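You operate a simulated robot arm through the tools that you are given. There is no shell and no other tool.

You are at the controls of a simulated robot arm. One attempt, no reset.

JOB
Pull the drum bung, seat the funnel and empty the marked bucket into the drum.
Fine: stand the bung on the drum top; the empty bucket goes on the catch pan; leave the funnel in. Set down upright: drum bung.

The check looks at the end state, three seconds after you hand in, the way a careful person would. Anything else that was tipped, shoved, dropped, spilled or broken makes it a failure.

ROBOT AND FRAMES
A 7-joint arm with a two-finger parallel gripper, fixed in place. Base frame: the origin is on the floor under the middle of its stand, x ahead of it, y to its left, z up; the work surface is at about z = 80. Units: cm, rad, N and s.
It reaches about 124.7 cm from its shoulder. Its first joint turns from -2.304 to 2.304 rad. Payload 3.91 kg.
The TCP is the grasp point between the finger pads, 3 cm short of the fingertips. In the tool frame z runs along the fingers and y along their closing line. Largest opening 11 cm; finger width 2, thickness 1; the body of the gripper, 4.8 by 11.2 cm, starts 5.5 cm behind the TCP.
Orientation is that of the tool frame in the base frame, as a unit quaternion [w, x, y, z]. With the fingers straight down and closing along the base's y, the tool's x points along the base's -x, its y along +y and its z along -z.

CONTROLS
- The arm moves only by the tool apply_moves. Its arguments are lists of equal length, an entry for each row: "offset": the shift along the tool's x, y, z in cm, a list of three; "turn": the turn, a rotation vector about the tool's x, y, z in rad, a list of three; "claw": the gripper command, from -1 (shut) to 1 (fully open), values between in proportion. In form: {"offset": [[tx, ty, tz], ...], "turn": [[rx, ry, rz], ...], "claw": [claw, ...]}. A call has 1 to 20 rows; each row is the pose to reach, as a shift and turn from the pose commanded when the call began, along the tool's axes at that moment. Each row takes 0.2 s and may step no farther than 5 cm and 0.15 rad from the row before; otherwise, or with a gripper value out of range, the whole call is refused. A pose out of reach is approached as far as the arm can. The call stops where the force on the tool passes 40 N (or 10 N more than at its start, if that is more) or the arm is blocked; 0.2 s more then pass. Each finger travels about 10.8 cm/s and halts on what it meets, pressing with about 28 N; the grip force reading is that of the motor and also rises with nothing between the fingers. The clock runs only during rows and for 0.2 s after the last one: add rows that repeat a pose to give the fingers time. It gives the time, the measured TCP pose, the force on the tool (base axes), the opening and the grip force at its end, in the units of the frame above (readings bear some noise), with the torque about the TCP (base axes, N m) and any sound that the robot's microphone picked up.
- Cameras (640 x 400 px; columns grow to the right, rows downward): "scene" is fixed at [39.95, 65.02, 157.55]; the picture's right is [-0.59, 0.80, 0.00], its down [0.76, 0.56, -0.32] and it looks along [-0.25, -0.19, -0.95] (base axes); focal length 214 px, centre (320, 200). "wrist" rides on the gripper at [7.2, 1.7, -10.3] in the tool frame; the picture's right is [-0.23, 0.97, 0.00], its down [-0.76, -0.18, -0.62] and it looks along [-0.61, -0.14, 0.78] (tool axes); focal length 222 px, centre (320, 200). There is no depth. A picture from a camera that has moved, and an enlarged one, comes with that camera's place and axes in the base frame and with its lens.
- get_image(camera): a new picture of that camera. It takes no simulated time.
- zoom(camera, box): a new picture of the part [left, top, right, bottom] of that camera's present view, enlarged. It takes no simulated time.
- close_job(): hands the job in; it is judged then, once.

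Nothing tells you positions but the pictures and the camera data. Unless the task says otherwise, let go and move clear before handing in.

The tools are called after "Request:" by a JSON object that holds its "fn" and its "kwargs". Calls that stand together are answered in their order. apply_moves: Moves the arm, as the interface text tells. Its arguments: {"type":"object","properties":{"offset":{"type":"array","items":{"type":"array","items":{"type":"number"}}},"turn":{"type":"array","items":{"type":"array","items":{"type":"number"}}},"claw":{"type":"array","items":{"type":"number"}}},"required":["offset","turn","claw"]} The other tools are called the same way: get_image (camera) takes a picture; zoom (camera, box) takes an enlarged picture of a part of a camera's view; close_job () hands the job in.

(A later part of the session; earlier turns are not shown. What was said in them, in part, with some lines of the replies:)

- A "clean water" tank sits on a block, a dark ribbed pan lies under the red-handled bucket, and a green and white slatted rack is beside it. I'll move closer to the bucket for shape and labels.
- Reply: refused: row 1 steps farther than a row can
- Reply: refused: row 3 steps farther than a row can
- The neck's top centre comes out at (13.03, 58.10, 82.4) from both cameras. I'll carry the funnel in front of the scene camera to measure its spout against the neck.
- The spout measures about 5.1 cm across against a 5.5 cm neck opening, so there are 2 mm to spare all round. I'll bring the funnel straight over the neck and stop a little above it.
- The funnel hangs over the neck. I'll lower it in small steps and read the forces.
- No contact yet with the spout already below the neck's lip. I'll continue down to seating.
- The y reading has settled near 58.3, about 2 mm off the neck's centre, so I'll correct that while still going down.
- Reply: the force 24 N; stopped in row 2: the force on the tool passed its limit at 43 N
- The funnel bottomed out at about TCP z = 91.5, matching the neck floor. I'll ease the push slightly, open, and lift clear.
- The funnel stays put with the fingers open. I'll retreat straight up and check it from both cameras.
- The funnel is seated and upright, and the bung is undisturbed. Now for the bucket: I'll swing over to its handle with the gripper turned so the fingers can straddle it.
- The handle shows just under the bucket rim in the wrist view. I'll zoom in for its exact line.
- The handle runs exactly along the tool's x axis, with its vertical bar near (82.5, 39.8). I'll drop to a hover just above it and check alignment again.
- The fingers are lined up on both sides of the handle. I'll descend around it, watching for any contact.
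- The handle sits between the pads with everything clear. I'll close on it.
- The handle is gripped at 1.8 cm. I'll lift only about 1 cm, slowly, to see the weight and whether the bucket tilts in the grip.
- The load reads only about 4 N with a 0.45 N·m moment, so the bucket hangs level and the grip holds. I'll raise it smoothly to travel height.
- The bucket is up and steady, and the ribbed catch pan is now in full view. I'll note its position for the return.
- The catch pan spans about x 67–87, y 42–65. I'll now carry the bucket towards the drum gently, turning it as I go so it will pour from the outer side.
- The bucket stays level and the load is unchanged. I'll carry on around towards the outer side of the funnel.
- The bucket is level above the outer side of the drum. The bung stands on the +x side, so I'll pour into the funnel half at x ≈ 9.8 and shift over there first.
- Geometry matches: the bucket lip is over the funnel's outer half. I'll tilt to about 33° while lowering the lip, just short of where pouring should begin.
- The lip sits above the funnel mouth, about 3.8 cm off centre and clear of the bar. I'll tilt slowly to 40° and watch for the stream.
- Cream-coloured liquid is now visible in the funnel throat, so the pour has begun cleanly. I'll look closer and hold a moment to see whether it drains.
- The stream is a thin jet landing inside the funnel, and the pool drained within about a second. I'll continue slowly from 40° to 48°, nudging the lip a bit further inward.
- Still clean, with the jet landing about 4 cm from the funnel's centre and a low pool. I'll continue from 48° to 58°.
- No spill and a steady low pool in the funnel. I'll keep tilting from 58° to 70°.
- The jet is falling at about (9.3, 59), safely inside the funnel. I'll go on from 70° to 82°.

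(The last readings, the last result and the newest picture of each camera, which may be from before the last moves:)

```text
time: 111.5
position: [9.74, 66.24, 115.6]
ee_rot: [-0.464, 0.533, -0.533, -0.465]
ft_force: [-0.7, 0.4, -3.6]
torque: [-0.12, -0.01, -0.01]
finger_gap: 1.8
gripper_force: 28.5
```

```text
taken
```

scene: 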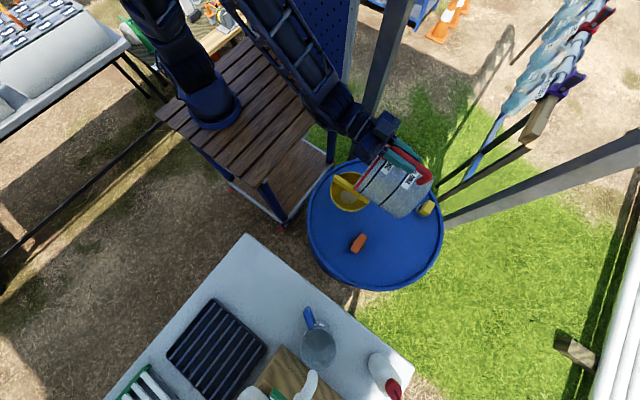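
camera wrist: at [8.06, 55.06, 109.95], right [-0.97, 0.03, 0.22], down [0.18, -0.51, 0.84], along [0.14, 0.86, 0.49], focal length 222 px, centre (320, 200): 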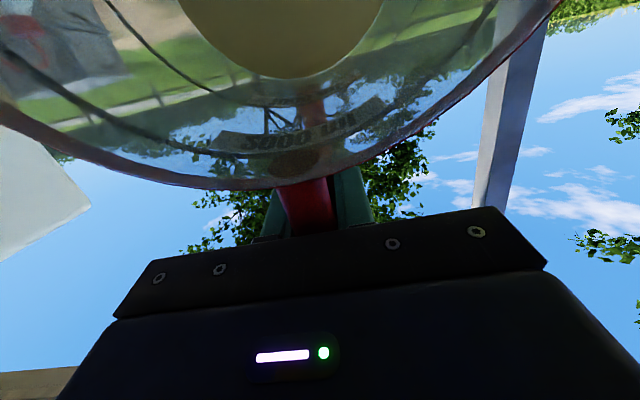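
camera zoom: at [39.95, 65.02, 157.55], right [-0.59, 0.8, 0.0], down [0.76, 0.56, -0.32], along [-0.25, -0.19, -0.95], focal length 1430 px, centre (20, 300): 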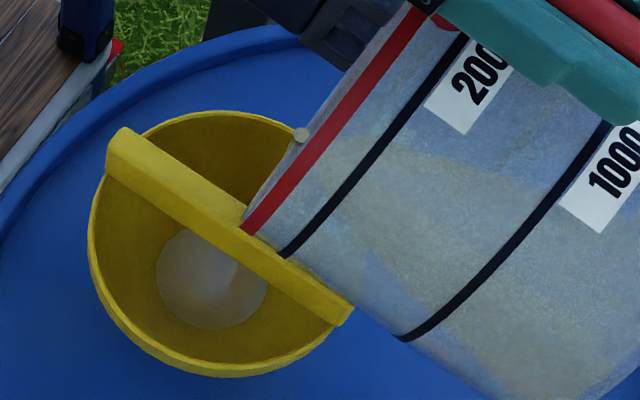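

Some liquid is still in the bucket and the jet remains on target. I'll continue from 82° to 92°.

Request:
{"fn": "apply_moves", "kwargs": {"offset": [[-0.047, 0, -0.175], [-0.092, 0, -0.35], [-0.136, 0, -0.526], [-0.178, 0, -0.702], [-0.219, 0, -0.878], [-0.258, 0, -1.054], [-0.296, 0, -1.231], [-0.332, 0, -1.408], [-0.366, 0, -1.585], [-0.399, 0, -1.763], [-0.43, 0, -1.941], [-0.46, 0, -2.119], [-0.488, 0, -2.297], [-0.515, 0, -2.476], [-0.54, 0, -2.655], [-0.563, 0, -2.834], [-0.585, 0, -3.014], [-0.606, 0, -3.193], [-0.625, 0, -3.373], [-0.642, 0, -3.554]], "turn": [[0, -0.0087, 0], [0, -0.0175, 0], [0, -0.0262, 0], [0, -0.0349, 0], [0, -0.0436, 0], [0, -0.0524, 0], [0, -0.0611, 0], [0, -0.0698, 0], [0, -0.0785, 0], [0, -0.0873, 0], [0, -0.096, 0], [0, -0.1047, 0], [0, -0.1135, 0], [0, -0.1222, 0], [0, -0.1309, 0], [0, -0.1396, 0], [0, -0.1484, 0], [0, -0.1571, 0], [0, -0.1658, 0], [0, -0.1745, 0]], "claw": [-1, -1, -1, -1, -1, -1, -1, -1, -1, -1, -1, -1, -1, -1, -1, -1, -1, -1, -1, -1]}}

Request:
{"fn": "zoom", "kwargs": {"camera": "scene", "box": [330, 155, 400, 215]}}

Request:
{"fn": "get_image", "kwargs": {"camera": "wrist"}}

```text
time: 115.7
position: [9.8, 62.87, 116.9]
ee_rot: [0.51, -0.491, 0.491, 0.508]
ft_force: [0.0, 0.5, -4.1]
torque: [-0.18, -0.01, -0.04]
finger_gap: 1.79
gripper_force: 28.1
```

```text
6.67 times, centred on (365, 185) of scene
camera zoom: at [39.95, 65.02, 157.55], right [-0.59, 0.8, 0.0], down [0.76, 0.56, -0.32], along [-0.25, -0.19, -0.95], focal length 1430 px, centre (20, 300)
```

zoom: 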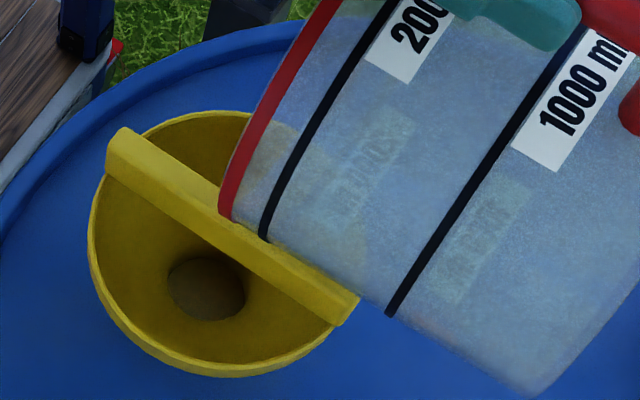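

```text
taken
camera wrist: at [8.09, 52.82, 109.19], right [-0.97, -0.01, 0.23], down [0.18, -0.65, 0.74], along [0.14, 0.76, 0.63], focal length 222 px, centre (320, 200)
```

wrist: 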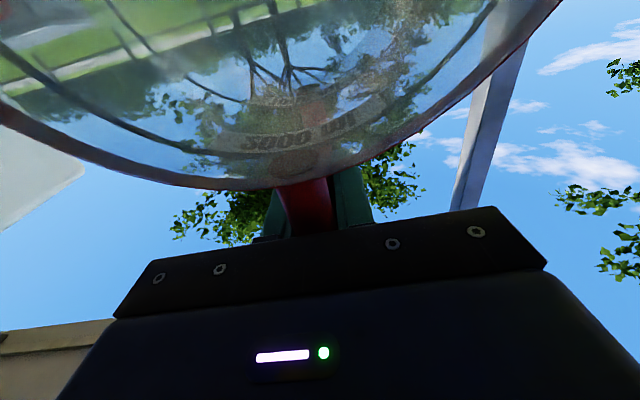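

The bucket looks empty and the funnel has drained. I'll tip a little past horizontal to 104° and hold, so nothing is left inside.

Request:
{"fn": "apply_moves", "kwargs": {"offset": [[-0.124, 0, -0.351], [-0.242, 0, -0.703], [-0.354, 0, -1.056], [-0.46, 0, -1.409], [-0.56, 0, -1.763], [-0.654, 0, -2.119], [-0.742, 0, -2.47], [-0.824, 0, -2.83], [-0.899, 0, -3.186], [-0.969, 0, -3.54], [-1.033, 0, -3.9], [-1.09, 0, -4.264], [-1.09, 0, -4.264], [-1.09, 0, -4.264], [-1.09, 0, -4.264], [-1.09, 0, -4.264], [-1.09, 0, -4.264], [-1.09, 0, -4.264]], "turn": [[0, -0.0175, 0], [0, -0.0349, 0], [0, -0.0524, 0], [0, -0.0698, 0], [0, -0.0873, 0], [0, -0.1047, 0], [0, -0.1222, 0], [0, -0.1396, 0], [0, -0.1571, 0], [0, -0.1745, 0], [0, -0.192, 0], [0, -0.2094, 0], [0, -0.2094, 0], [0, -0.2094, 0], [0, -0.2094, 0], [0, -0.2094, 0], [0, -0.2094, 0], [0, -0.2094, 0]], "claw": [-1, -1, -1, -1, -1, -1, -1, -1, -1, -1, -1, -1, -1, -1, -1, -1, -1, -1]}}

Request:
{"fn": "get_image", "kwargs": {"camera": "scene"}}

Request:
{"fn": "get_image", "kwargs": {"camera": "wrist"}}

Request:
{"fn": "zoom", "kwargs": {"camera": "scene", "box": [290, 120, 480, 300]}}

```text
time: 119.5
position: [9.78, 58.45, 117.67]
ee_rot: [0.558, -0.435, 0.436, 0.557]
ft_force: [0.1, 0.6, -4.2]
torque: [-0.28, 0.0, 0.0]
finger_gap: 1.79
gripper_force: 28.3
```

```text
taken
```

scene: 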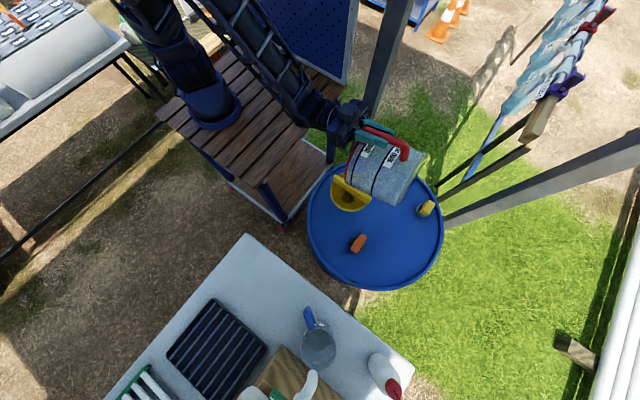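

```text
taken
camera wrist: at [8.09, 50.29, 108.19], right [-0.97, -0.05, 0.22], down [0.18, -0.79, 0.59], along [0.14, 0.61, 0.78], focal length 222 px, centre (320, 200)
```

wrist: 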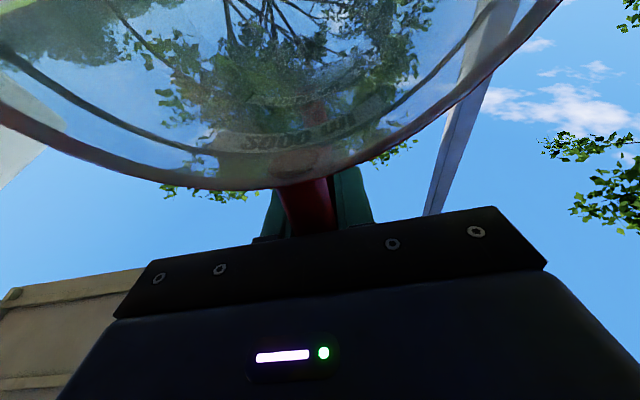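

```text
2.22 times, centred on (385, 210) of scene
camera zoom: at [39.95, 65.02, 157.55], right [-0.59, 0.8, 0.0], down [0.76, 0.56, -0.32], along [-0.25, -0.19, -0.95], focal length 477 px, centre (176, 178)
```

zoom: 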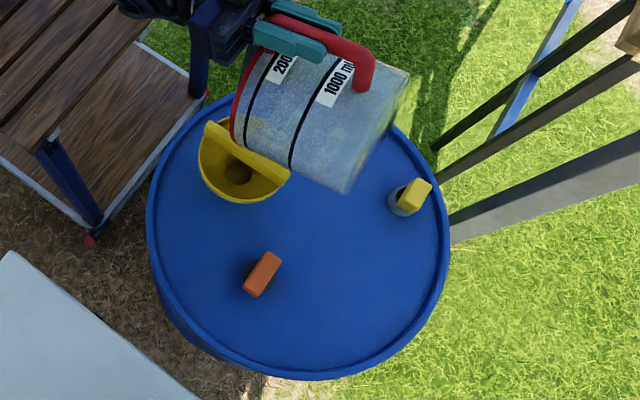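

The bucket is empty, the funnel is drained and the drum top is dry. I'll raise the bucket and bring it back upright.

Request:
{"fn": "apply_moves", "kwargs": {"offset": [[-1.46, 0, 0.36], [-3.88, 0, 0.97], [-6.79, 0, 1.69], [-6.92, 0, 2.43], [-6.75, 0, 3.08], [-6.59, 0, 3.74], [-6.43, 0, 4.4], [-6.26, 0, 5.05], [-6.1, 0, 5.71], [-5.93, 0, 6.36], [-5.77, 0, 7.02], [-5.61, 0, 7.68], [-5.44, 0, 8.33], [-5.28, 0, 8.99], [-5.12, 0, 9.65], [-4.95, 0, 10.3], [-4.79, 0, 10.96], [-4.62, 0, 11.62], [-4.46, 0, 12.27], [-4.3, 0, 12.93]], "turn": [[0, 0, 0], [0, 0, 0], [0, 0, 0], [0, 0.1068, 0], [0, 0.2136, 0], [0, 0.3204, 0], [0, 0.4272, 0], [0, 0.534, 0], [0, 0.6408, 0], [0, 0.7476, 0], [0, 0.8544, 0], [0, 0.9612, 0], [0, 1.068, 0], [0, 1.1748, 0], [0, 1.2816, 0], [0, 1.3884, 0], [0, 1.4952, 0], [0, 1.602, 0], [0, 1.7088, 0], [0, 1.8151, 0]], "claw": [-1, -1, -1, -1, -1, -1, -1, -1, -1, -1, -1, -1, -1, -1, -1, -1, -1, -1, -1, -1]}}

Request:
{"fn": "get_image", "kwargs": {"camera": "scene"}}

Request:
{"fn": "get_image", "kwargs": {"camera": "wrist"}}

```text
time: 123.7
position: [9.77, 69.95, 125.04]
ee_rot: [0.001, -0.707, 0.708, -0.001]
ft_force: [0.1, -0.4, -3.8]
torque: [0.42, -0.05, 0.01]
finger_gap: 1.83
gripper_force: 28.1
out of reach, approached as far as the arm can: row 11, 12
```

```text
taken
```

scene: 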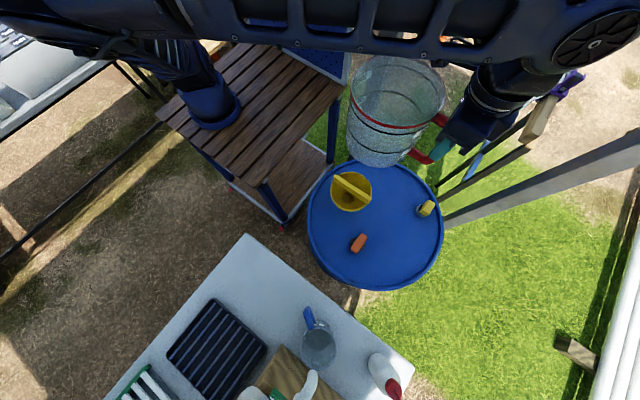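

```text
taken
camera wrist: at [8.0, 62.77, 135.44], right [-0.97, 0.23, 0.0], down [0.18, 0.76, 0.62], along [0.14, 0.61, -0.78], focal length 222 px, centre (320, 200)
```

wrist: 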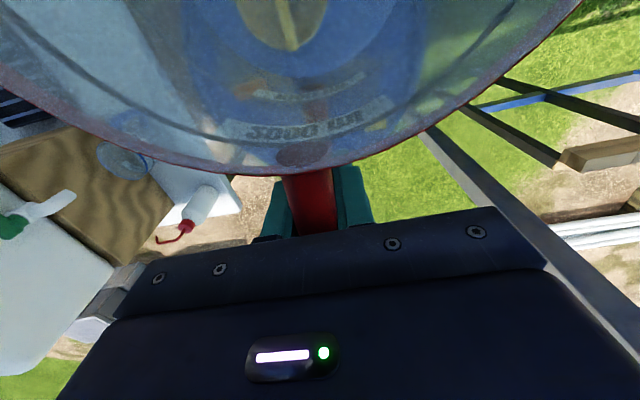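

The bucket is upright and clearly empty, though it may have shifted slightly in the grip. I'll zoom in to see how it hangs before setting it down.

Request:
{"fn": "zoom", "kwargs": {"camera": "scene", "box": [320, 40, 480, 180]}}

Request:
{"fn": "zoom", "kwargs": {"camera": "wrist", "box": [200, 60, 440, 240]}}

Request:
{"fn": "zoom", "kwargs": {"camera": "scene", "box": [300, 150, 460, 300]}}

```text
2.86 times, centred on (400, 110) of scene
camera zoom: at [39.95, 65.02, 157.55], right [-0.59, 0.8, 0.0], down [0.76, 0.56, -0.32], along [-0.25, -0.19, -0.95], focal length 613 px, centre (91, 457)
```

zoom: 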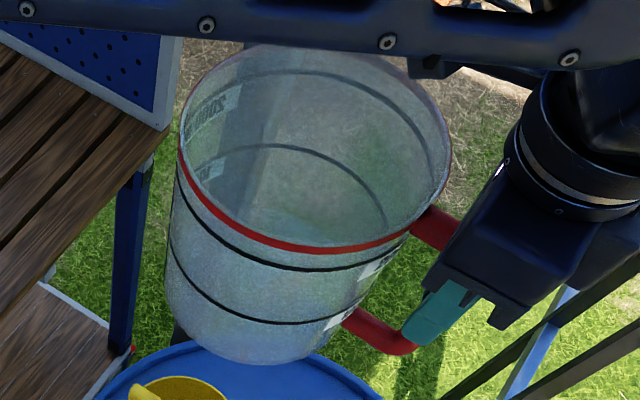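

```text
2.22 times, centred on (320, 150) of wrist
camera zoom: at [8.0, 62.77, 135.44], right [-0.97, 0.23, 0.0], down [0.18, 0.76, 0.62], along [0.14, 0.61, -0.78], focal length 494 px, centre (320, 311)
```

zoom: 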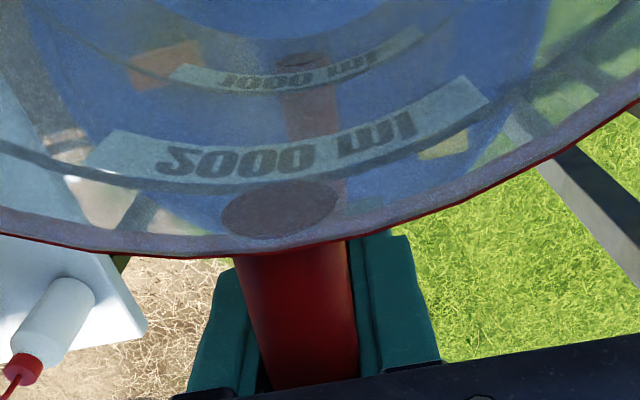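

```text
2.67 times, centred on (380, 225) of scene
camera zoom: at [39.95, 65.02, 157.55], right [-0.59, 0.8, 0.0], down [0.76, 0.56, -0.32], along [-0.25, -0.19, -0.95], focal length 572 px, centre (160, 133)
```

zoom: 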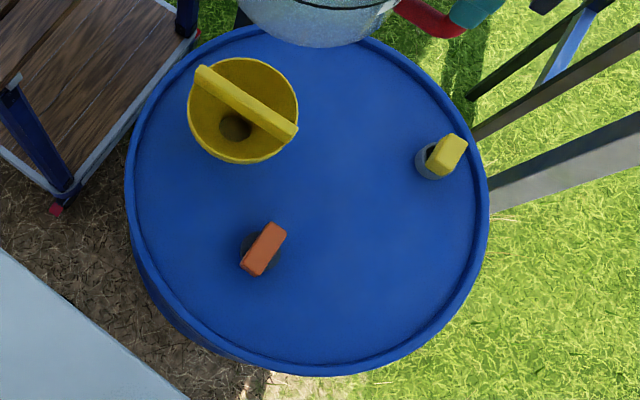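

The bucket has crept only a few millimetres and degrees in the grip, and drum, funnel and bung are all in order. I'll carry it back to the catch pan along the same route.

Request:
{"fn": "apply_moves", "kwargs": {"offset": [[0.48, -0.73, 0], [1.68, -2.55, 0], [3.12, -4.73, 0], [4.56, -6.92, 0], [6, -9.1, 0], [7.44, -11.28, 0], [8.88, -13.47, 0], [10.32, -15.65, 0], [11.52, -17.47, 0], [12, -18.2, 0], [12, -18.2, 0]], "turn": [[0, 0, 0.033], [0, 0, 0.117], [0, 0, 0.217], [0, 0, 0.318], [0, 0, 0.418], [0, 0, 0.518], [0, 0, 0.619], [0, 0, 0.719], [0, 0, 0.803], [0, 0, 0.836], [0, 0, 0.836]], "claw": [-1, -1, -1, -1, -1, -1, -1, -1, -1, -1, -1]}}

```text
time: 126.1
position: [27.89, 57.92, 125.08]
ee_rot: [0.0, -0.358, 0.934, 0.001]
ft_force: [0.3, 0.0, -4.7]
torque: [0.26, -0.32, 0.04]
finger_gap: 1.78
gripper_force: 28.5
```

Request:
{"fn": "apply_moves", "kwargs": {"offset": [[-0.23, -0.73, 0.21], [-0.78, -2.44, 0.7], [-1.55, -4.88, 1.4], [-2.33, -7.31, 2.1], [-3.1, -9.75, 2.8], [-3.88, -12.19, 3.5], [-4.66, -14.63, 4.2], [-5.43, -17.07, 4.9], [-6.21, -19.5, 5.6], [-6.98, -21.94, 6.3], [-7.53, -23.65, 6.8], [-7.76, -24.38, 7], [-7.76, -24.38, 7]], "turn": [[0, 0, 0.023], [0, 0, 0.075], [0, 0, 0.15], [0, 0, 0.225], [0, 0, 0.3], [0, 0, 0.375], [0, 0, 0.45], [0, 0, 0.525], [0, 0, 0.6], [0, 0, 0.675], [0, 0, 0.728], [0, 0, 0.75], [0, 0, 0.75]], "claw": [-1, -1, -1, -1, -1, -1, -1, -1, -1, -1, -1, -1, -1]}}

Request:
{"fn": "get_image", "kwargs": {"camera": "scene"}}

Request:
{"fn": "zoom", "kwargs": {"camera": "scene", "box": [150, 120, 310, 280]}}

```text
time: 128.9
position: [50.23, 45.05, 118.01]
ee_rot: [0.0, 0.008, 1.0, 0.0]
ft_force: [0.0, 0.0, -4.6]
torque: [0.01, -0.46, -0.01]
finger_gap: 1.79
gripper_force: 28.4
```

```text
taken
```

scene: 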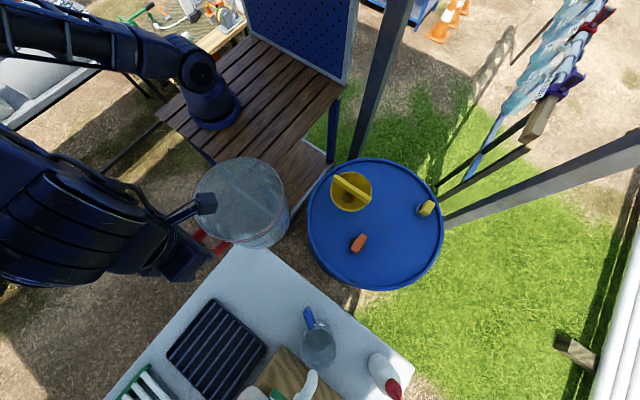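

```text
2.50 times, centred on (230, 200) of scene
camera zoom: at [39.95, 65.02, 157.55], right [-0.59, 0.8, 0.0], down [0.76, 0.56, -0.32], along [-0.25, -0.19, -0.95], focal length 536 px, centre (545, 200)
```

zoom: 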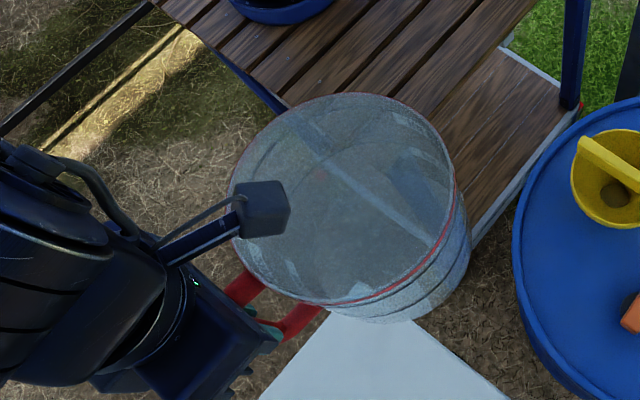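

The twist shows as roughly a 1 cm sideways offset of the bucket, which I'll compensate for. Now over to the pan.

Request:
{"fn": "apply_moves", "kwargs": {"offset": [[-0.95, -0.11, 0], [-3.18, -0.36, 0], [-5.73, -0.65, 0], [-8.59, -0.98, 0], [-11.46, -1.3, 0], [-14.32, -1.63, 0], [-17.19, -1.95, 0], [-20.05, -2.28, 0], [-22.92, -2.61, 0], [-25.78, -2.93, 0], [-28.65, -3.26, 0], [-30.88, -3.51, 0], [-31.83, -3.62, 0], [-31.83, -3.62, 0]], "turn": [[0, 0, 0.032], [0, 0, 0.105], [0, 0, 0.189], [0, 0, 0.284], [0, 0, 0.378], [0, 0, 0.473], [0, 0, 0.567], [0, 0, 0.662], [0, 0, 0.756], [0, 0, 0.851], [0, 0, 0.945], [0, 0, 1.019], [0, 0, 1.05], [0, 0, 1.05]], "claw": [-1, -1, -1, -1, -1, -1, -1, -1, -1, -1, -1, -1, -1, -1]}}

Request:
{"fn": "apply_moves", "kwargs": {"offset": [[0, 0, 2], [0, 0, 4.5], [0, 0, 7], [0, 0, 9.5], [0, 0, 12], [0, 0, 14], [0, 0, 15], [0, 0, 15]], "turn": [[0, 0, 0], [0, 0, 0], [0, 0, 0], [0, 0, 0], [0, 0, 0], [0, 0, 0], [0, 0, 0], [0, 0, 0]], "claw": [-1, -1, -1, -1, -1, -1, -1, -1]}}

Request:
{"fn": "get_image", "kwargs": {"camera": "scene"}}

Request:
{"fn": "zoom", "kwargs": {"camera": "scene", "box": [100, 260, 290, 400]}}

Request:
{"fn": "get_image", "kwargs": {"camera": "wrist"}}

```text
time: 131.9
position: [82.02, 40.96, 118.04]
ee_rot: [-0.001, 0.508, 0.861, 0.001]
ft_force: [0.0, -1.7, -3.9]
torque: [-0.45, -0.25, 0.09]
finger_gap: 1.78
gripper_force: 27.7
```

```text
time: 133.7
position: [81.92, 41.0, 103.01]
ee_rot: [0.0, 0.508, 0.861, 0.001]
ft_force: [-0.6, -0.4, -3.4]
torque: [-0.19, -0.29, 0.2]
finger_gap: 1.83
gripper_force: 28.2
```

```text
taken
```

scene: 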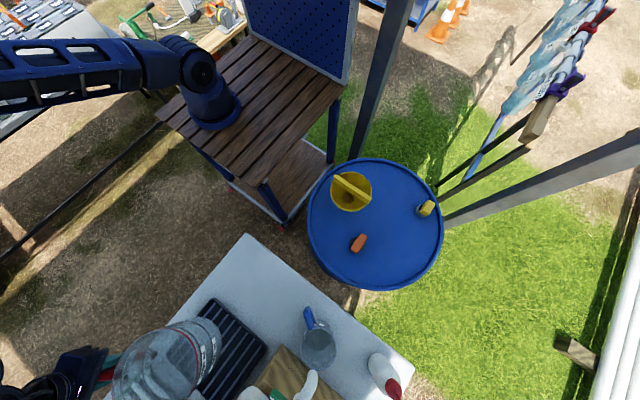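

```text
2.86 times, centred on (195, 330) of scene
camera zoom: at [39.95, 65.02, 157.55], right [-0.59, 0.8, 0.0], down [0.76, 0.56, -0.32], along [-0.25, -0.19, -0.95], focal length 613 px, centre (677, -171)
```

zoom: 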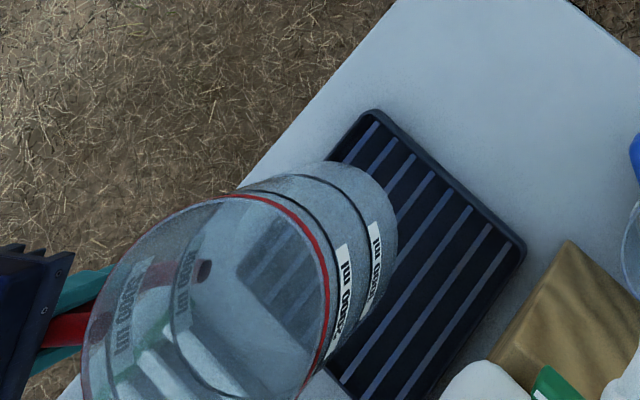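

```text
taken
camera wrist: at [79.85, 48.21, 113.38], right [0.96, 0.27, 0.0], down [0.21, -0.75, 0.62], along [0.17, -0.6, -0.78], focal length 222 px, centre (320, 200)
```

wrist: 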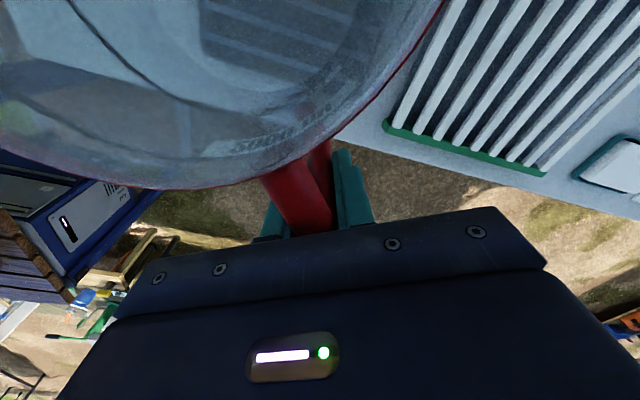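

The bucket has swung round the handle bar: something on the +y side, most likely the tank or its tap, nudged it as I came in. I'll stop and inspect before going any further.

Request:
{"fn": "zoom", "kwargs": {"camera": "wrist", "box": [160, 80, 460, 260]}}

Request:
{"fn": "zoom", "kwargs": {"camera": "wrist", "box": [0, 0, 460, 200]}}

Request:
{"fn": "zoom", "kwargs": {"camera": "scene", "box": [220, 330, 420, 400]}}

Request:
{"fn": "zoom", "kwargs": {"camera": "scene", "box": [60, 310, 260, 400]}}

```text
2.13 times, centred on (310, 170) of wrist
camera zoom: at [79.85, 48.21, 113.38], right [0.96, 0.27, 0.0], down [0.21, -0.75, 0.62], along [0.17, -0.6, -0.78], focal length 474 px, centre (341, 264)
```

zoom: 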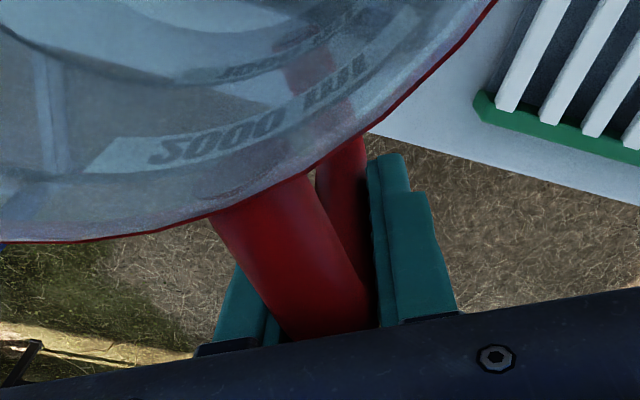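

```text
1.39 times, centred on (230, 100) of wrist
camera zoom: at [79.85, 48.21, 113.38], right [0.96, 0.27, 0.0], down [0.21, -0.75, 0.62], along [0.17, -0.6, -0.78], focal length 309 px, centre (445, 339)
```

zoom: 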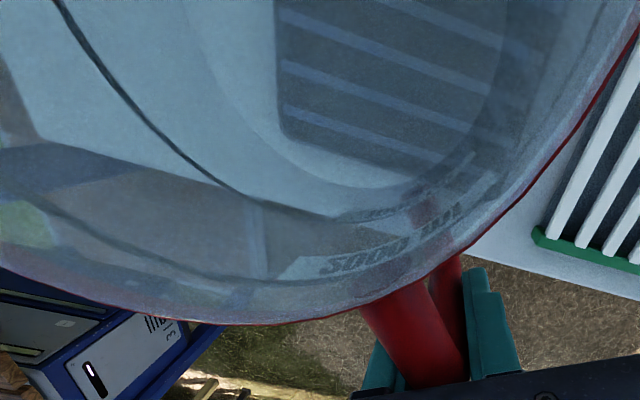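

```text
3.20 times, centred on (320, 365) of scene
camera zoom: at [39.95, 65.02, 157.55], right [-0.59, 0.8, 0.0], down [0.76, 0.56, -0.32], along [-0.25, -0.19, -0.95], focal length 686 px, centre (320, -328)
```

zoom: 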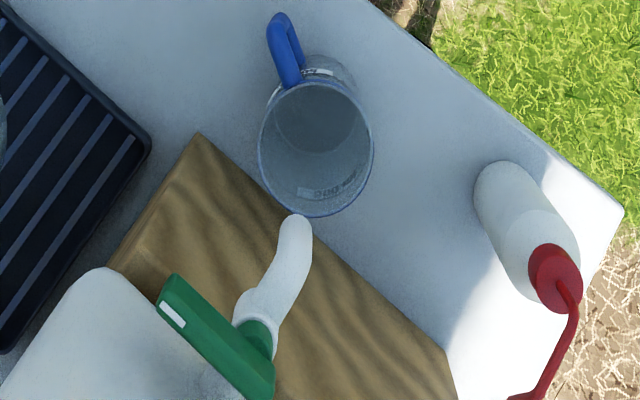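

```text
3.20 times, centred on (160, 355) of scene
camera zoom: at [39.95, 65.02, 157.55], right [-0.59, 0.8, 0.0], down [0.76, 0.56, -0.32], along [-0.25, -0.19, -0.95], focal length 686 px, centre (832, -296)
```

zoom: 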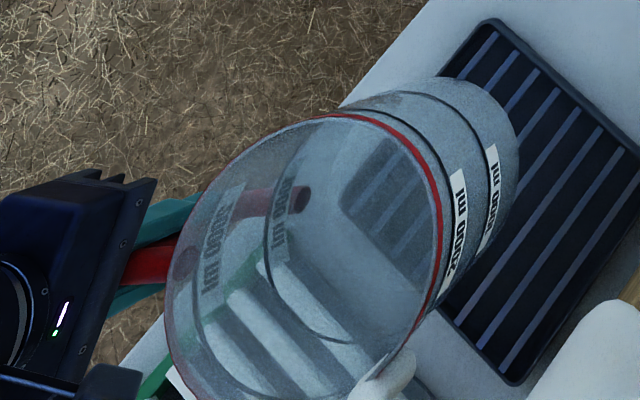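

A white spout at the lower edge is right beside the bucket's rim, so that's what it touched. I'll zoom in there for its exact position.

Request:
{"fn": "zoom", "kwargs": {"camera": "scene", "box": [140, 390, 240, 400]}}

Request:
{"fn": "zoom", "kwargs": {"camera": "scene", "box": [120, 398, 320, 400]}}

```text
6.40 times, centred on (190, 395) of scene
camera zoom: at [39.95, 65.02, 157.55], right [-0.59, 0.8, 0.0], down [0.76, 0.56, -0.32], along [-0.25, -0.19, -0.95], focal length 1373 px, centre (1152, -1048)
```

zoom: 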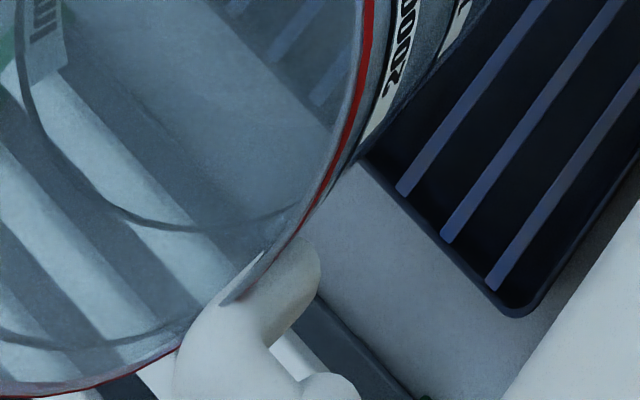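

```text
3.20 times, centred on (220, 399) of scene
camera zoom: at [39.95, 65.02, 157.55], right [-0.59, 0.8, 0.0], down [0.76, 0.56, -0.32], along [-0.25, -0.19, -0.95], focal length 686 px, centre (640, -437)
```

zoom: 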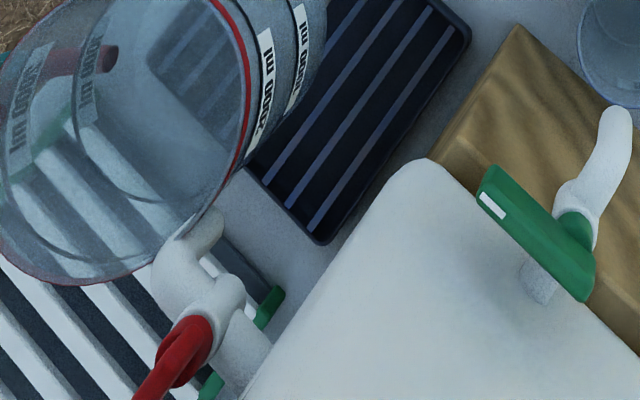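

The tank has a second tap on its -y side; its spout hangs at about (76, 58.4), between z ≈ 105 and 110, and the bucket is leaning on it. I'll back the bucket away in -y first.

Request:
{"fn": "apply_moves", "kwargs": {"offset": [[-0.44, 0, 0], [-0.88, -0.24, 0], [-1.75, -0.73, 0], [-2.62, -1.21, 0], [-3.5, -1.7, 0], [-4.38, -2.42, 0], [-4.38, -2.42, 0]], "turn": [[0, 0, 0], [0, 0, 0], [0, 0, 0], [0, 0, 0], [0, 0, 0], [0, 0, 0], [0, 0, 0]], "claw": [-1, -1, -1, -1, -1, -1, -1]}}

Request:
{"fn": "get_image", "kwargs": {"camera": "wrist"}}

Request:
{"fn": "zoom", "kwargs": {"camera": "scene", "box": [80, 398, 280, 400]}}

Request:
{"fn": "zoom", "kwargs": {"camera": "scene", "box": [60, 310, 260, 400]}}

```text
time: 135.3
position: [81.84, 36.04, 103.03]
ee_rot: [0.0, 0.508, 0.861, 0.0]
ft_force: [0.9, -0.7, -4.1]
torque: [-0.33, -0.28, 0.0]
finger_gap: 1.78
gripper_force: 27.9
```

```text
taken
camera wrist: at [79.81, 43.26, 113.39], right [0.96, 0.27, 0.0], down [0.21, -0.75, 0.62], along [0.17, -0.6, -0.78], focal length 222 px, centre (320, 200)
```

wrist: 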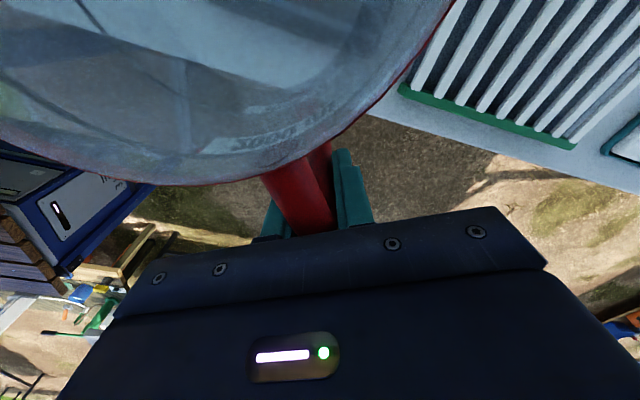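

```text
3.20 times, centred on (180, 399) of scene
camera zoom: at [39.95, 65.02, 157.55], right [-0.59, 0.8, 0.0], down [0.76, 0.56, -0.32], along [-0.25, -0.19, -0.95], focal length 686 px, centre (768, -437)
```

zoom: 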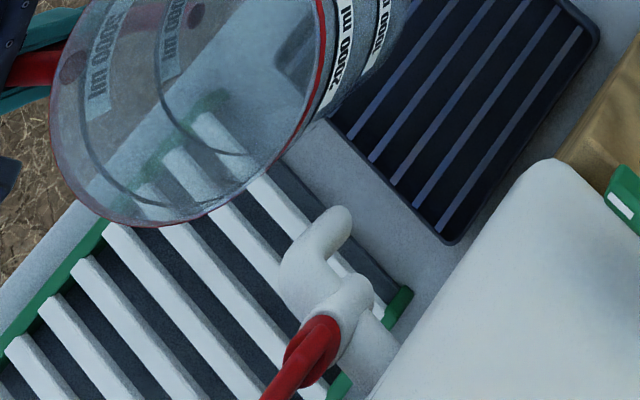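

```text
3.20 times, centred on (160, 355) of scene
camera zoom: at [39.95, 65.02, 157.55], right [-0.59, 0.8, 0.0], down [0.76, 0.56, -0.32], along [-0.25, -0.19, -0.95], focal length 686 px, centre (832, -296)
```

zoom: 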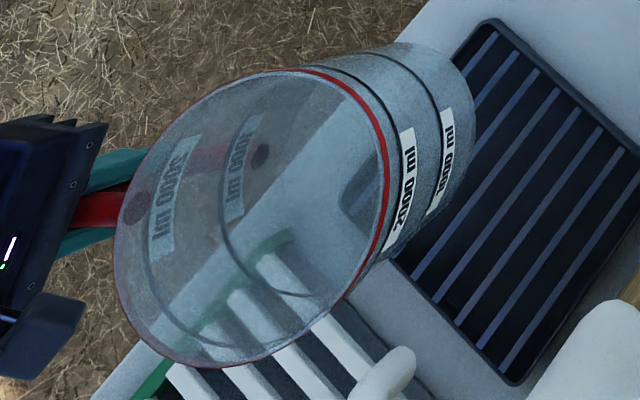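

The bucket hangs free again and the tap is undisturbed. I'll lower it until its rim is well below the spout, then slide it over the pan underneath.

Request:
{"fn": "apply_moves", "kwargs": {"offset": [[0, 0, 1], [0, 0, 2.5], [0, 0, 4], [0, 0, 5.5], [0, 0, 7], [0, 0, 8], [0, 0, 8]], "turn": [[0, 0, 0], [0, 0, 0], [0, 0, 0], [0, 0, 0], [0, 0, 0], [0, 0, 0], [0, 0, 0]], "claw": [-1, -1, -1, -1, -1, -1, -1]}}

Request:
{"fn": "zoom", "kwargs": {"camera": "scene", "box": [60, 310, 260, 400]}}

Request:
{"fn": "get_image", "kwargs": {"camera": "wrist"}}

```text
time: 136.9
position: [82.04, 36.06, 94.89]
ee_rot: [-0.001, 0.508, 0.861, 0.002]
ft_force: [1.0, 0.3, -5.0]
torque: [-0.35, -0.25, 0.02]
finger_gap: 1.77
gripper_force: 28.4
```

```text
3.20 times, centred on (160, 355) of scene
camera zoom: at [39.95, 65.02, 157.55], right [-0.59, 0.8, 0.0], down [0.76, 0.56, -0.32], along [-0.25, -0.19, -0.95], focal length 686 px, centre (832, -296)
```

zoom: 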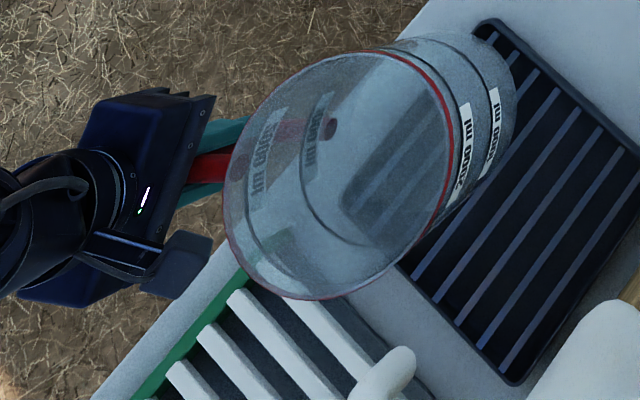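

```text
taken
camera wrist: at [79.88, 43.21, 105.36], right [0.96, 0.27, 0.0], down [0.21, -0.75, 0.62], along [0.17, -0.6, -0.78], focal length 222 px, centre (320, 200)
```

wrist: 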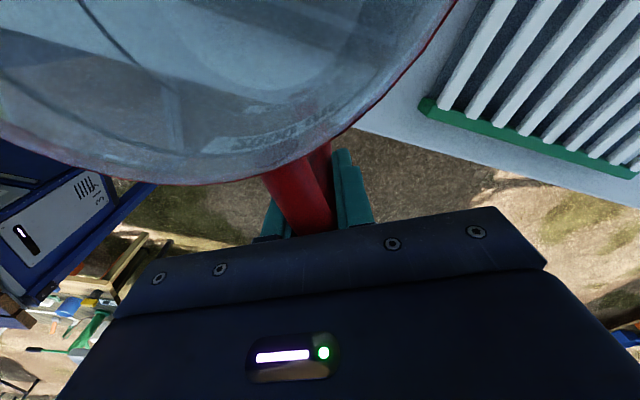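

The rim is now well below the spout. I'll slide the bucket so its base is centred near (77, 51.5), inside the pan.

Request:
{"fn": "apply_moves", "kwargs": {"offset": [[0.5, 0.7, 0], [1.3, 1.75, 0], [2.1, 2.8, 0], [2.9, 3.85, 0], [3.6, 4.75, 0], [4.05, 5.32, 0], [4.05, 5.32, 0]], "turn": [[0, 0, 0], [0, 0, 0], [0, 0, 0], [0, 0, 0], [0, 0, 0], [0, 0, 0], [0, 0, 0]], "claw": [-1, -1, -1, -1, -1, -1, -1]}}

Request:
{"fn": "zoom", "kwargs": {"camera": "scene", "box": [80, 398, 280, 400]}}

Request:
{"fn": "zoom", "kwargs": {"camera": "scene", "box": [90, 310, 290, 400]}}

Request:
{"fn": "get_image", "kwargs": {"camera": "wrist"}}

```text
time: 138.5
position: [84.51, 42.14, 95.12]
ee_rot: [-0.001, 0.509, 0.861, 0.001]
ft_force: [0.0, 0.1, -3.9]
torque: [-0.33, -0.25, 0.01]
finger_gap: 1.8
gripper_force: 28.0
```

```text
3.20 times, centred on (180, 399) of scene
camera zoom: at [39.95, 65.02, 157.55], right [-0.59, 0.8, 0.0], down [0.76, 0.56, -0.32], along [-0.25, -0.19, -0.95], focal length 686 px, centre (768, -437)
```

zoom: 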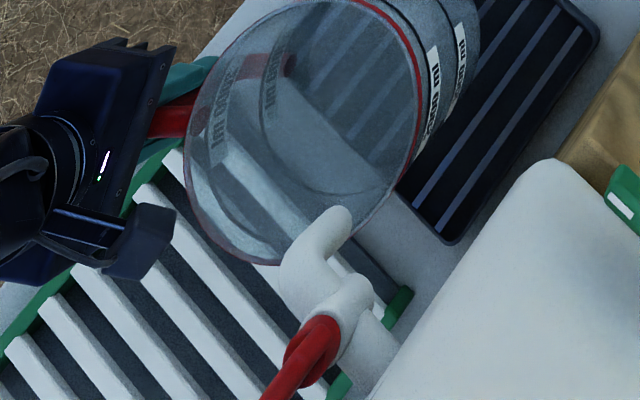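

```text
3.20 times, centred on (190, 355) of scene
camera zoom: at [39.95, 65.02, 157.55], right [-0.59, 0.8, 0.0], down [0.76, 0.56, -0.32], along [-0.25, -0.19, -0.95], focal length 686 px, centre (736, -296)
```

zoom: 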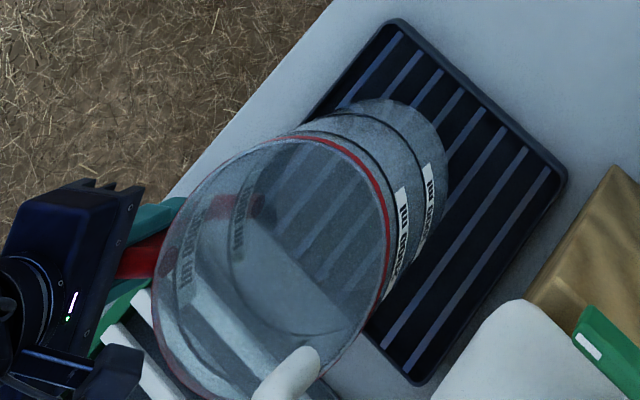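

```text
taken
camera wrist: at [82.5, 49.35, 105.43], right [0.96, 0.27, 0.0], down [0.21, -0.75, 0.62], along [0.17, -0.6, -0.78], focal length 222 px, centre (320, 200)
```

wrist: 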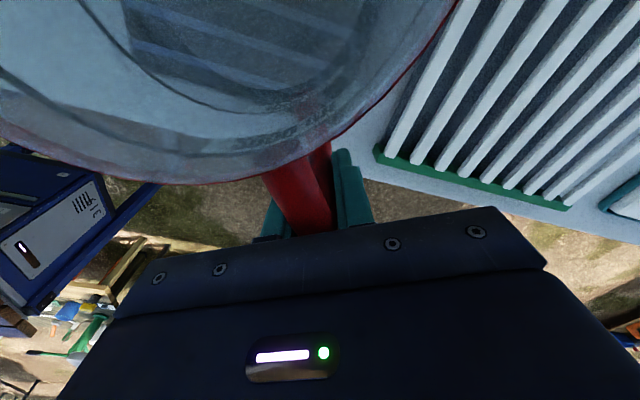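

The base is over the pan and the rim is under the spout. I'll take out the roughly 2.6° lean and lower to just above the pan.

Request:
{"fn": "apply_moves", "kwargs": {"offset": [[0, 0, 0.3], [0, 0, 0.8], [0, 0, 1.3], [0, 0, 1.8], [0, 0, 2.2], [0, 0, 2.2]], "turn": [[0, 0.01, 0], [0, 0.02, 0], [0, 0.03, 0], [0, 0.04, 0], [0, 0.045, 0], [0, 0.045, 0]], "claw": [-1, -1, -1, -1, -1, -1]}}

Request:
{"fn": "apply_moves", "kwargs": {"offset": [[0, 0, 0.15], [0, 0, 0.3], [0, 0, 0.45], [0, 0, 0.45]], "turn": [[0, 0, 0], [0, 0, 0], [0, 0, 0], [0, 0, 0]], "claw": [-1, -1, -1, -1]}}

```text
time: 139.9
position: [84.64, 42.06, 92.82]
ee_rot: [-0.02, 0.508, 0.861, 0.013]
ft_force: [0.1, -0.3, -3.8]
torque: [-0.36, -0.25, -0.01]
finger_gap: 1.8
gripper_force: 28.1
```

```text
time: 140.9
position: [84.64, 42.12, 92.39]
ee_rot: [-0.02, 0.508, 0.861, 0.012]
ft_force: [0.5, 1.2, -3.9]
torque: [-0.33, -0.24, -0.01]
finger_gap: 1.77
gripper_force: 27.9
```

No contact yet at TCP z ≈ 92.4. I'll keep lowering in small steps.

Request:
{"fn": "apply_moves", "kwargs": {"offset": [[0, 0, 0.15], [0, 0, 0.3], [0, 0, 0.4], [0, 0, 0.4]], "turn": [[0, 0, 0], [0, 0, 0], [0, 0, 0], [0, 0, 0]], "claw": [-1, -1, -1, -1]}}

Request:
{"fn": "apply_moves", "kwargs": {"offset": [[0, 0, 0.1], [0, 0, 0.2], [0, 0, 0.2]], "turn": [[0, 0, 0], [0, 0, 0], [0, 0, 0]], "claw": [-1, -1, -1]}}

```text
time: 141.9
position: [84.53, 42.18, 92.01]
ee_rot: [-0.02, 0.508, 0.861, 0.012]
ft_force: [2.1, -2.5, 5.7]
torque: [0.87, 0.64, 0.02]
finger_gap: 1.75
gripper_force: 28.6
```

```text
time: 142.7
position: [84.64, 42.21, 91.93]
ee_rot: [-0.019, 0.508, 0.861, 0.013]
ft_force: [4.8, -2.8, 10.0]
torque: [0.26, 0.51, 0.05]
finger_gap: 1.79
gripper_force: 28.0
```

The bucket is on the pan, with contact first at the far side and then spread under the base, so it sits flat. I'll open the fingers slowly.

Request:
{"fn": "apply_moves", "kwargs": {"offset": [[0, 0, -0.05], [0, 0, -0.05], [0, 0, -0.05], [0, 0, -0.05], [0, 0, -0.05], [0, 0, -0.05]], "turn": [[0, 0, 0], [0, 0, 0], [0, 0, 0], [0, 0, 0], [0, 0, 0], [0, 0, 0]], "claw": [-1, -0.62, -0.5, -0.3, 0, 0.2]}}

Request:
{"fn": "get_image", "kwargs": {"camera": "wrist"}}

Request:
{"fn": "zoom", "kwargs": {"camera": "scene", "box": [90, 310, 290, 400]}}

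```text
time: 144.1
position: [84.61, 42.13, 91.81]
ee_rot: [-0.02, 0.508, 0.861, 0.013]
ft_force: [-0.3, 0.1, 0.5]
torque: [0.02, -0.01, 0.02]
finger_gap: 6.6
gripper_force: 0.1
```

```text
taken
camera wrist: at [82.7, 48.97, 102.55], right [0.96, 0.27, -0.01], down [0.23, -0.78, 0.59], along [0.15, -0.57, -0.81], focal length 222 px, centre (320, 200)
```

wrist: 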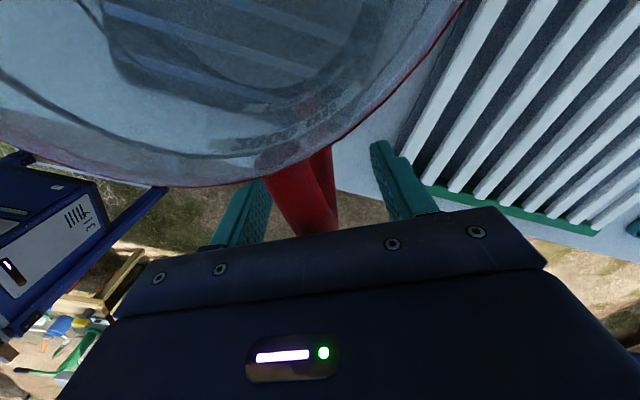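

```text
3.20 times, centred on (190, 355) of scene
camera zoom: at [39.95, 65.02, 157.55], right [-0.59, 0.8, 0.0], down [0.76, 0.56, -0.32], along [-0.25, -0.19, -0.95], focal length 686 px, centre (736, -296)
```

zoom: 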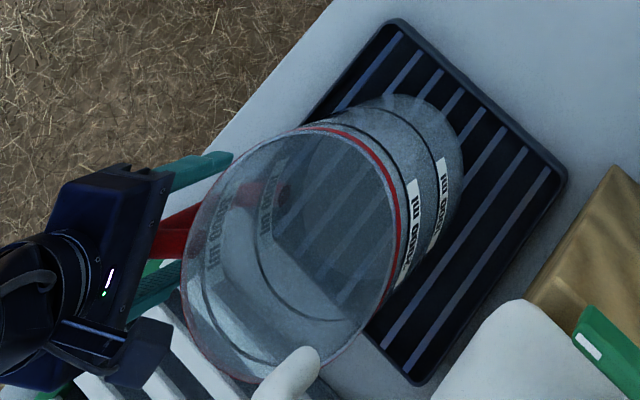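

The bucket stands on the pan, free of the fingers. I'll withdraw straight up.

Request:
{"fn": "apply_moves", "kwargs": {"offset": [[0.05, 0, -1], [0.11, 0, -2.5], [0.2, 0, -4.5], [0.32, 0, -7], [0.45, 0, -10], [0.63, 0, -14], [0.81, 0, -18], [0.99, 0, -22], [1.1, 0, -24], [1.1, 0, -24]], "turn": [[0, 0, 0], [0, 0, 0], [0, 0, 0], [0, 0, 0], [0, 0, 0], [0, 0, 0], [0, 0, 0], [0, 0, 0], [0, 0, 0], [0, 0, 0]], "claw": [0.2, 0.2, 0.2, 0.2, 0.2, 0.2, 0.2, 0.2, 0.2, 0.2]}}

Request:
{"fn": "get_image", "kwargs": {"camera": "wrist"}}

Request:
{"fn": "get_image", "kwargs": {"camera": "scene"}}

Request:
{"fn": "zoom", "kwargs": {"camera": "scene", "box": [90, 310, 290, 400]}}

```text
time: 146.3
position: [84.47, 42.35, 115.92]
ee_rot: [-0.019, 0.509, 0.861, 0.014]
ft_force: [-0.7, -0.8, 0.8]
torque: [0.01, 0.03, -0.01]
finger_gap: 6.59
gripper_force: 0.1
```

```text
taken
camera wrist: at [82.64, 48.97, 126.6], right [0.96, 0.27, -0.01], down [0.23, -0.78, 0.59], along [0.15, -0.57, -0.81], focal length 222 px, centre (320, 200)
```

wrist: 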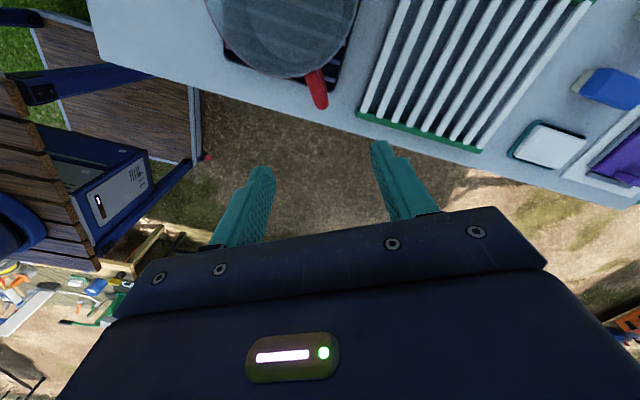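

```text
taken
```

scene: 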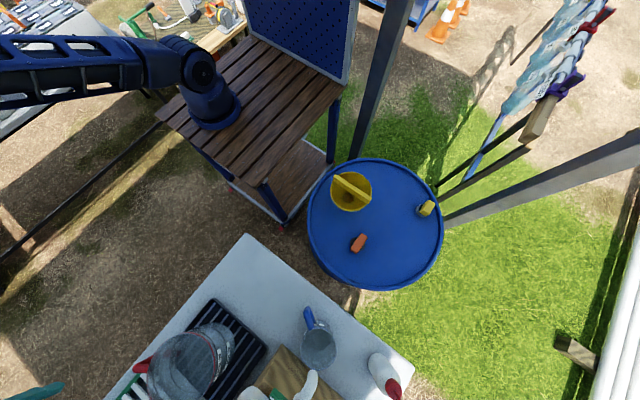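

```text
3.20 times, centred on (190, 355) of scene
camera zoom: at [39.95, 65.02, 157.55], right [-0.59, 0.8, 0.0], down [0.76, 0.56, -0.32], along [-0.25, -0.19, -0.95], focal length 686 px, centre (736, -296)
```

zoom: 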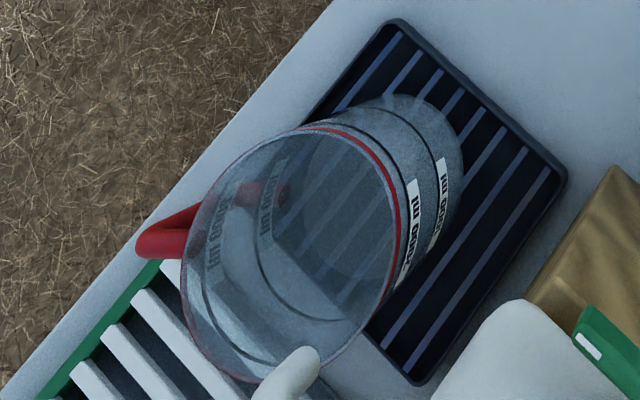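

The bucket stands empty on the pan. I'll check it once more from the wrist camera, and look at the tap and the drum.

Request:
{"fn": "zoom", "kwargs": {"camera": "wrist", "box": [190, 0, 390, 120]}}

Request:
{"fn": "zoom", "kwargs": {"camera": "scene", "box": [80, 398, 280, 400]}}

Request:
{"fn": "zoom", "kwargs": {"camera": "scene", "box": [290, 140, 470, 300]}}

```text
3.20 times, centred on (290, 60) of wrist
camera zoom: at [82.64, 48.97, 126.6], right [0.96, 0.27, -0.01], down [0.23, -0.78, 0.59], along [0.15, -0.57, -0.81], focal length 711 px, centre (416, 648)
```

zoom: 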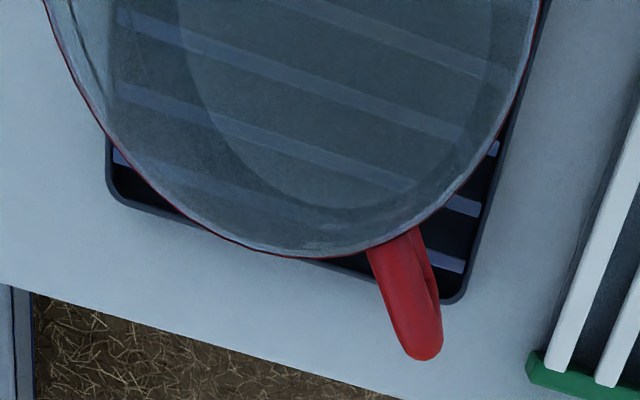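

```text
3.20 times, centred on (180, 399) of scene
camera zoom: at [39.95, 65.02, 157.55], right [-0.59, 0.8, 0.0], down [0.76, 0.56, -0.32], along [-0.25, -0.19, -0.95], focal length 686 px, centre (768, -437)
```

zoom: 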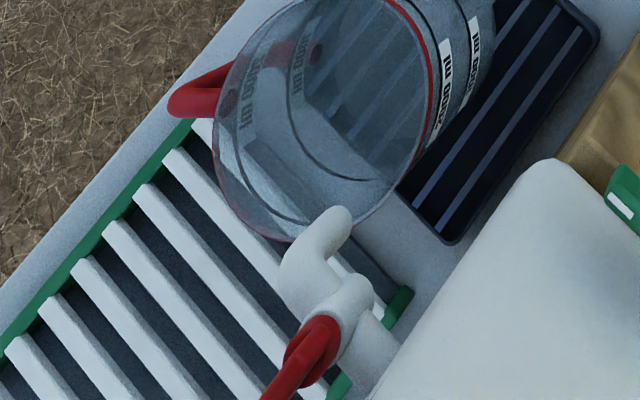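

```text
2.50 times, centred on (380, 220) of scene
camera zoom: at [39.95, 65.02, 157.55], right [-0.59, 0.8, 0.0], down [0.76, 0.56, -0.32], along [-0.25, -0.19, -0.95], focal length 536 px, centre (170, 150)
```

zoom: 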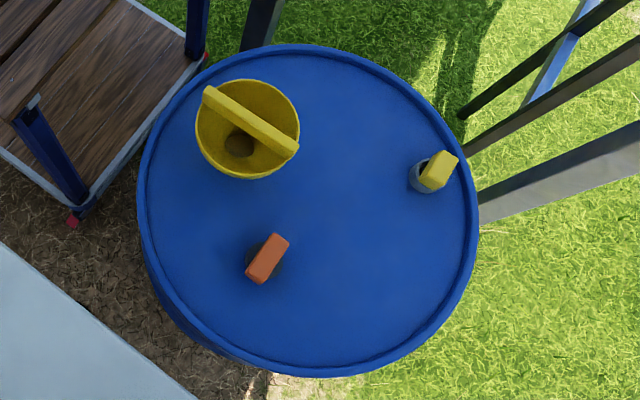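

Everything is in place: the bucket is upright on the pan, the tap sits where it was at the start, the funnel is seated and the bung stands on the drum. I'll move the arm well clear and take a last look.

Request:
{"fn": "apply_moves", "kwargs": {"offset": [[0.1, -0.5, -3], [0.3, -3, -6], [0.5, -6, -9], [0.7, -9.5, -11], [0.9, -13, -12], [1.1, -16.5, -12], [1.3, -20, -12], [1.4, -22.3, -12], [1.4, -22.3, -12]], "turn": [[0, 0, 0], [0, 0, 0], [0, 0, 0], [0, 0, 0], [0, 0, 0], [0, 0, 0], [0, 0, 0], [0, 0, 0], [0, 0, 0]], "claw": [0.2, 0.2, 0.2, 0.2, 0.2, 0.2, 0.2, 0.2, 0.2]}}

Request:
{"fn": "get_image", "kwargs": {"camera": "scene"}}

Request:
{"fn": "get_image", "kwargs": {"camera": "wrist"}}

Request:
{"fn": "zoom", "kwargs": {"camera": "scene", "box": [90, 280, 430, 400]}}

```text
time: 148.3
position: [64.63, 32.06, 127.84]
ee_rot: [-0.02, 0.508, 0.861, 0.013]
ft_force: [0.5, -0.1, -0.2]
torque: [-0.01, -0.02, -0.01]
finger_gap: 6.6
gripper_force: 0.0
```

```text
taken
```

scene: 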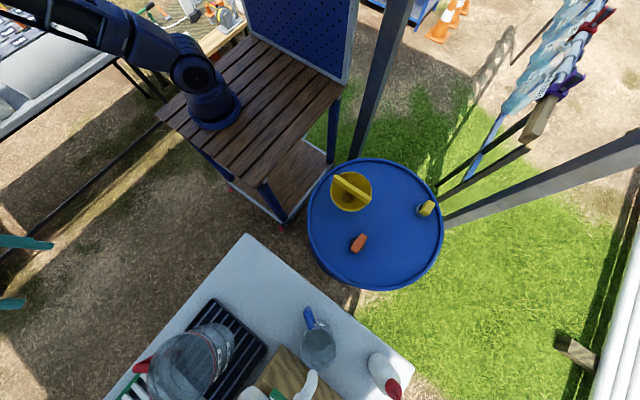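

```text
taken
camera wrist: at [62.73, 38.87, 138.56], right [0.96, 0.27, -0.01], down [0.23, -0.78, 0.59], along [0.15, -0.57, -0.81], focal length 222 px, centre (320, 200)
```

wrist: 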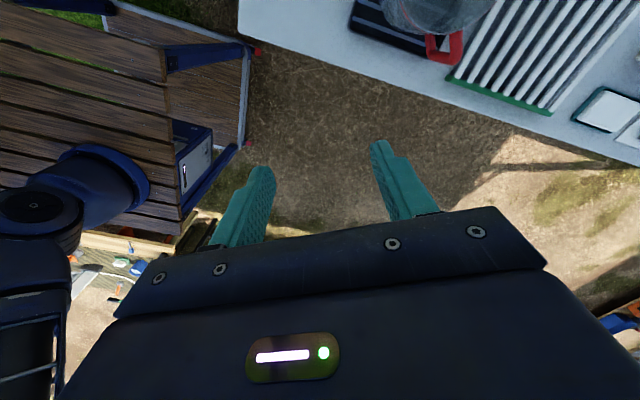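

```text
1.88 times, centred on (260, 340) of scene
camera zoom: at [39.95, 65.02, 157.55], right [-0.59, 0.8, 0.0], down [0.76, 0.56, -0.32], along [-0.25, -0.19, -0.95], focal length 404 px, centre (433, -64)
```

zoom: 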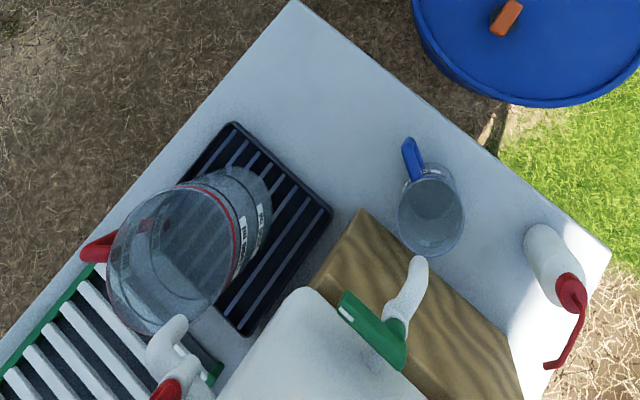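

The arm is clear, the bung stands upright on the drum top, the funnel is seated in the neck, and the empty bucket is on the catch pan with no spill in sight. I'm handing the job in.

Request:
{"fn": "close_job", "kwargs": {}}

```text
The job is handed in.
```

The job is handed in. The liquid from the red-handled bucket is in the drum, and I saw no spills in the final pictures.

- **Bung:** it stands upright on the drum top near (25, 70), well clear of the funnel.
- **Funnel:** it is seated in the large neck and was left in place. It drained fully after the pour.
- **Bucket:** it was emptied slowly, tipped to about 104°, and is back upright on the dark ribbed pan, which I took to be the catch pan.

On the way back, the empty bucket brushed the spout of the tank's second tap, the one with the red lever, and twisted in the grip. I backed away and brought the bucket in under the spout instead. The spout is where it was in the first pictures, and I saw no water coming from it.
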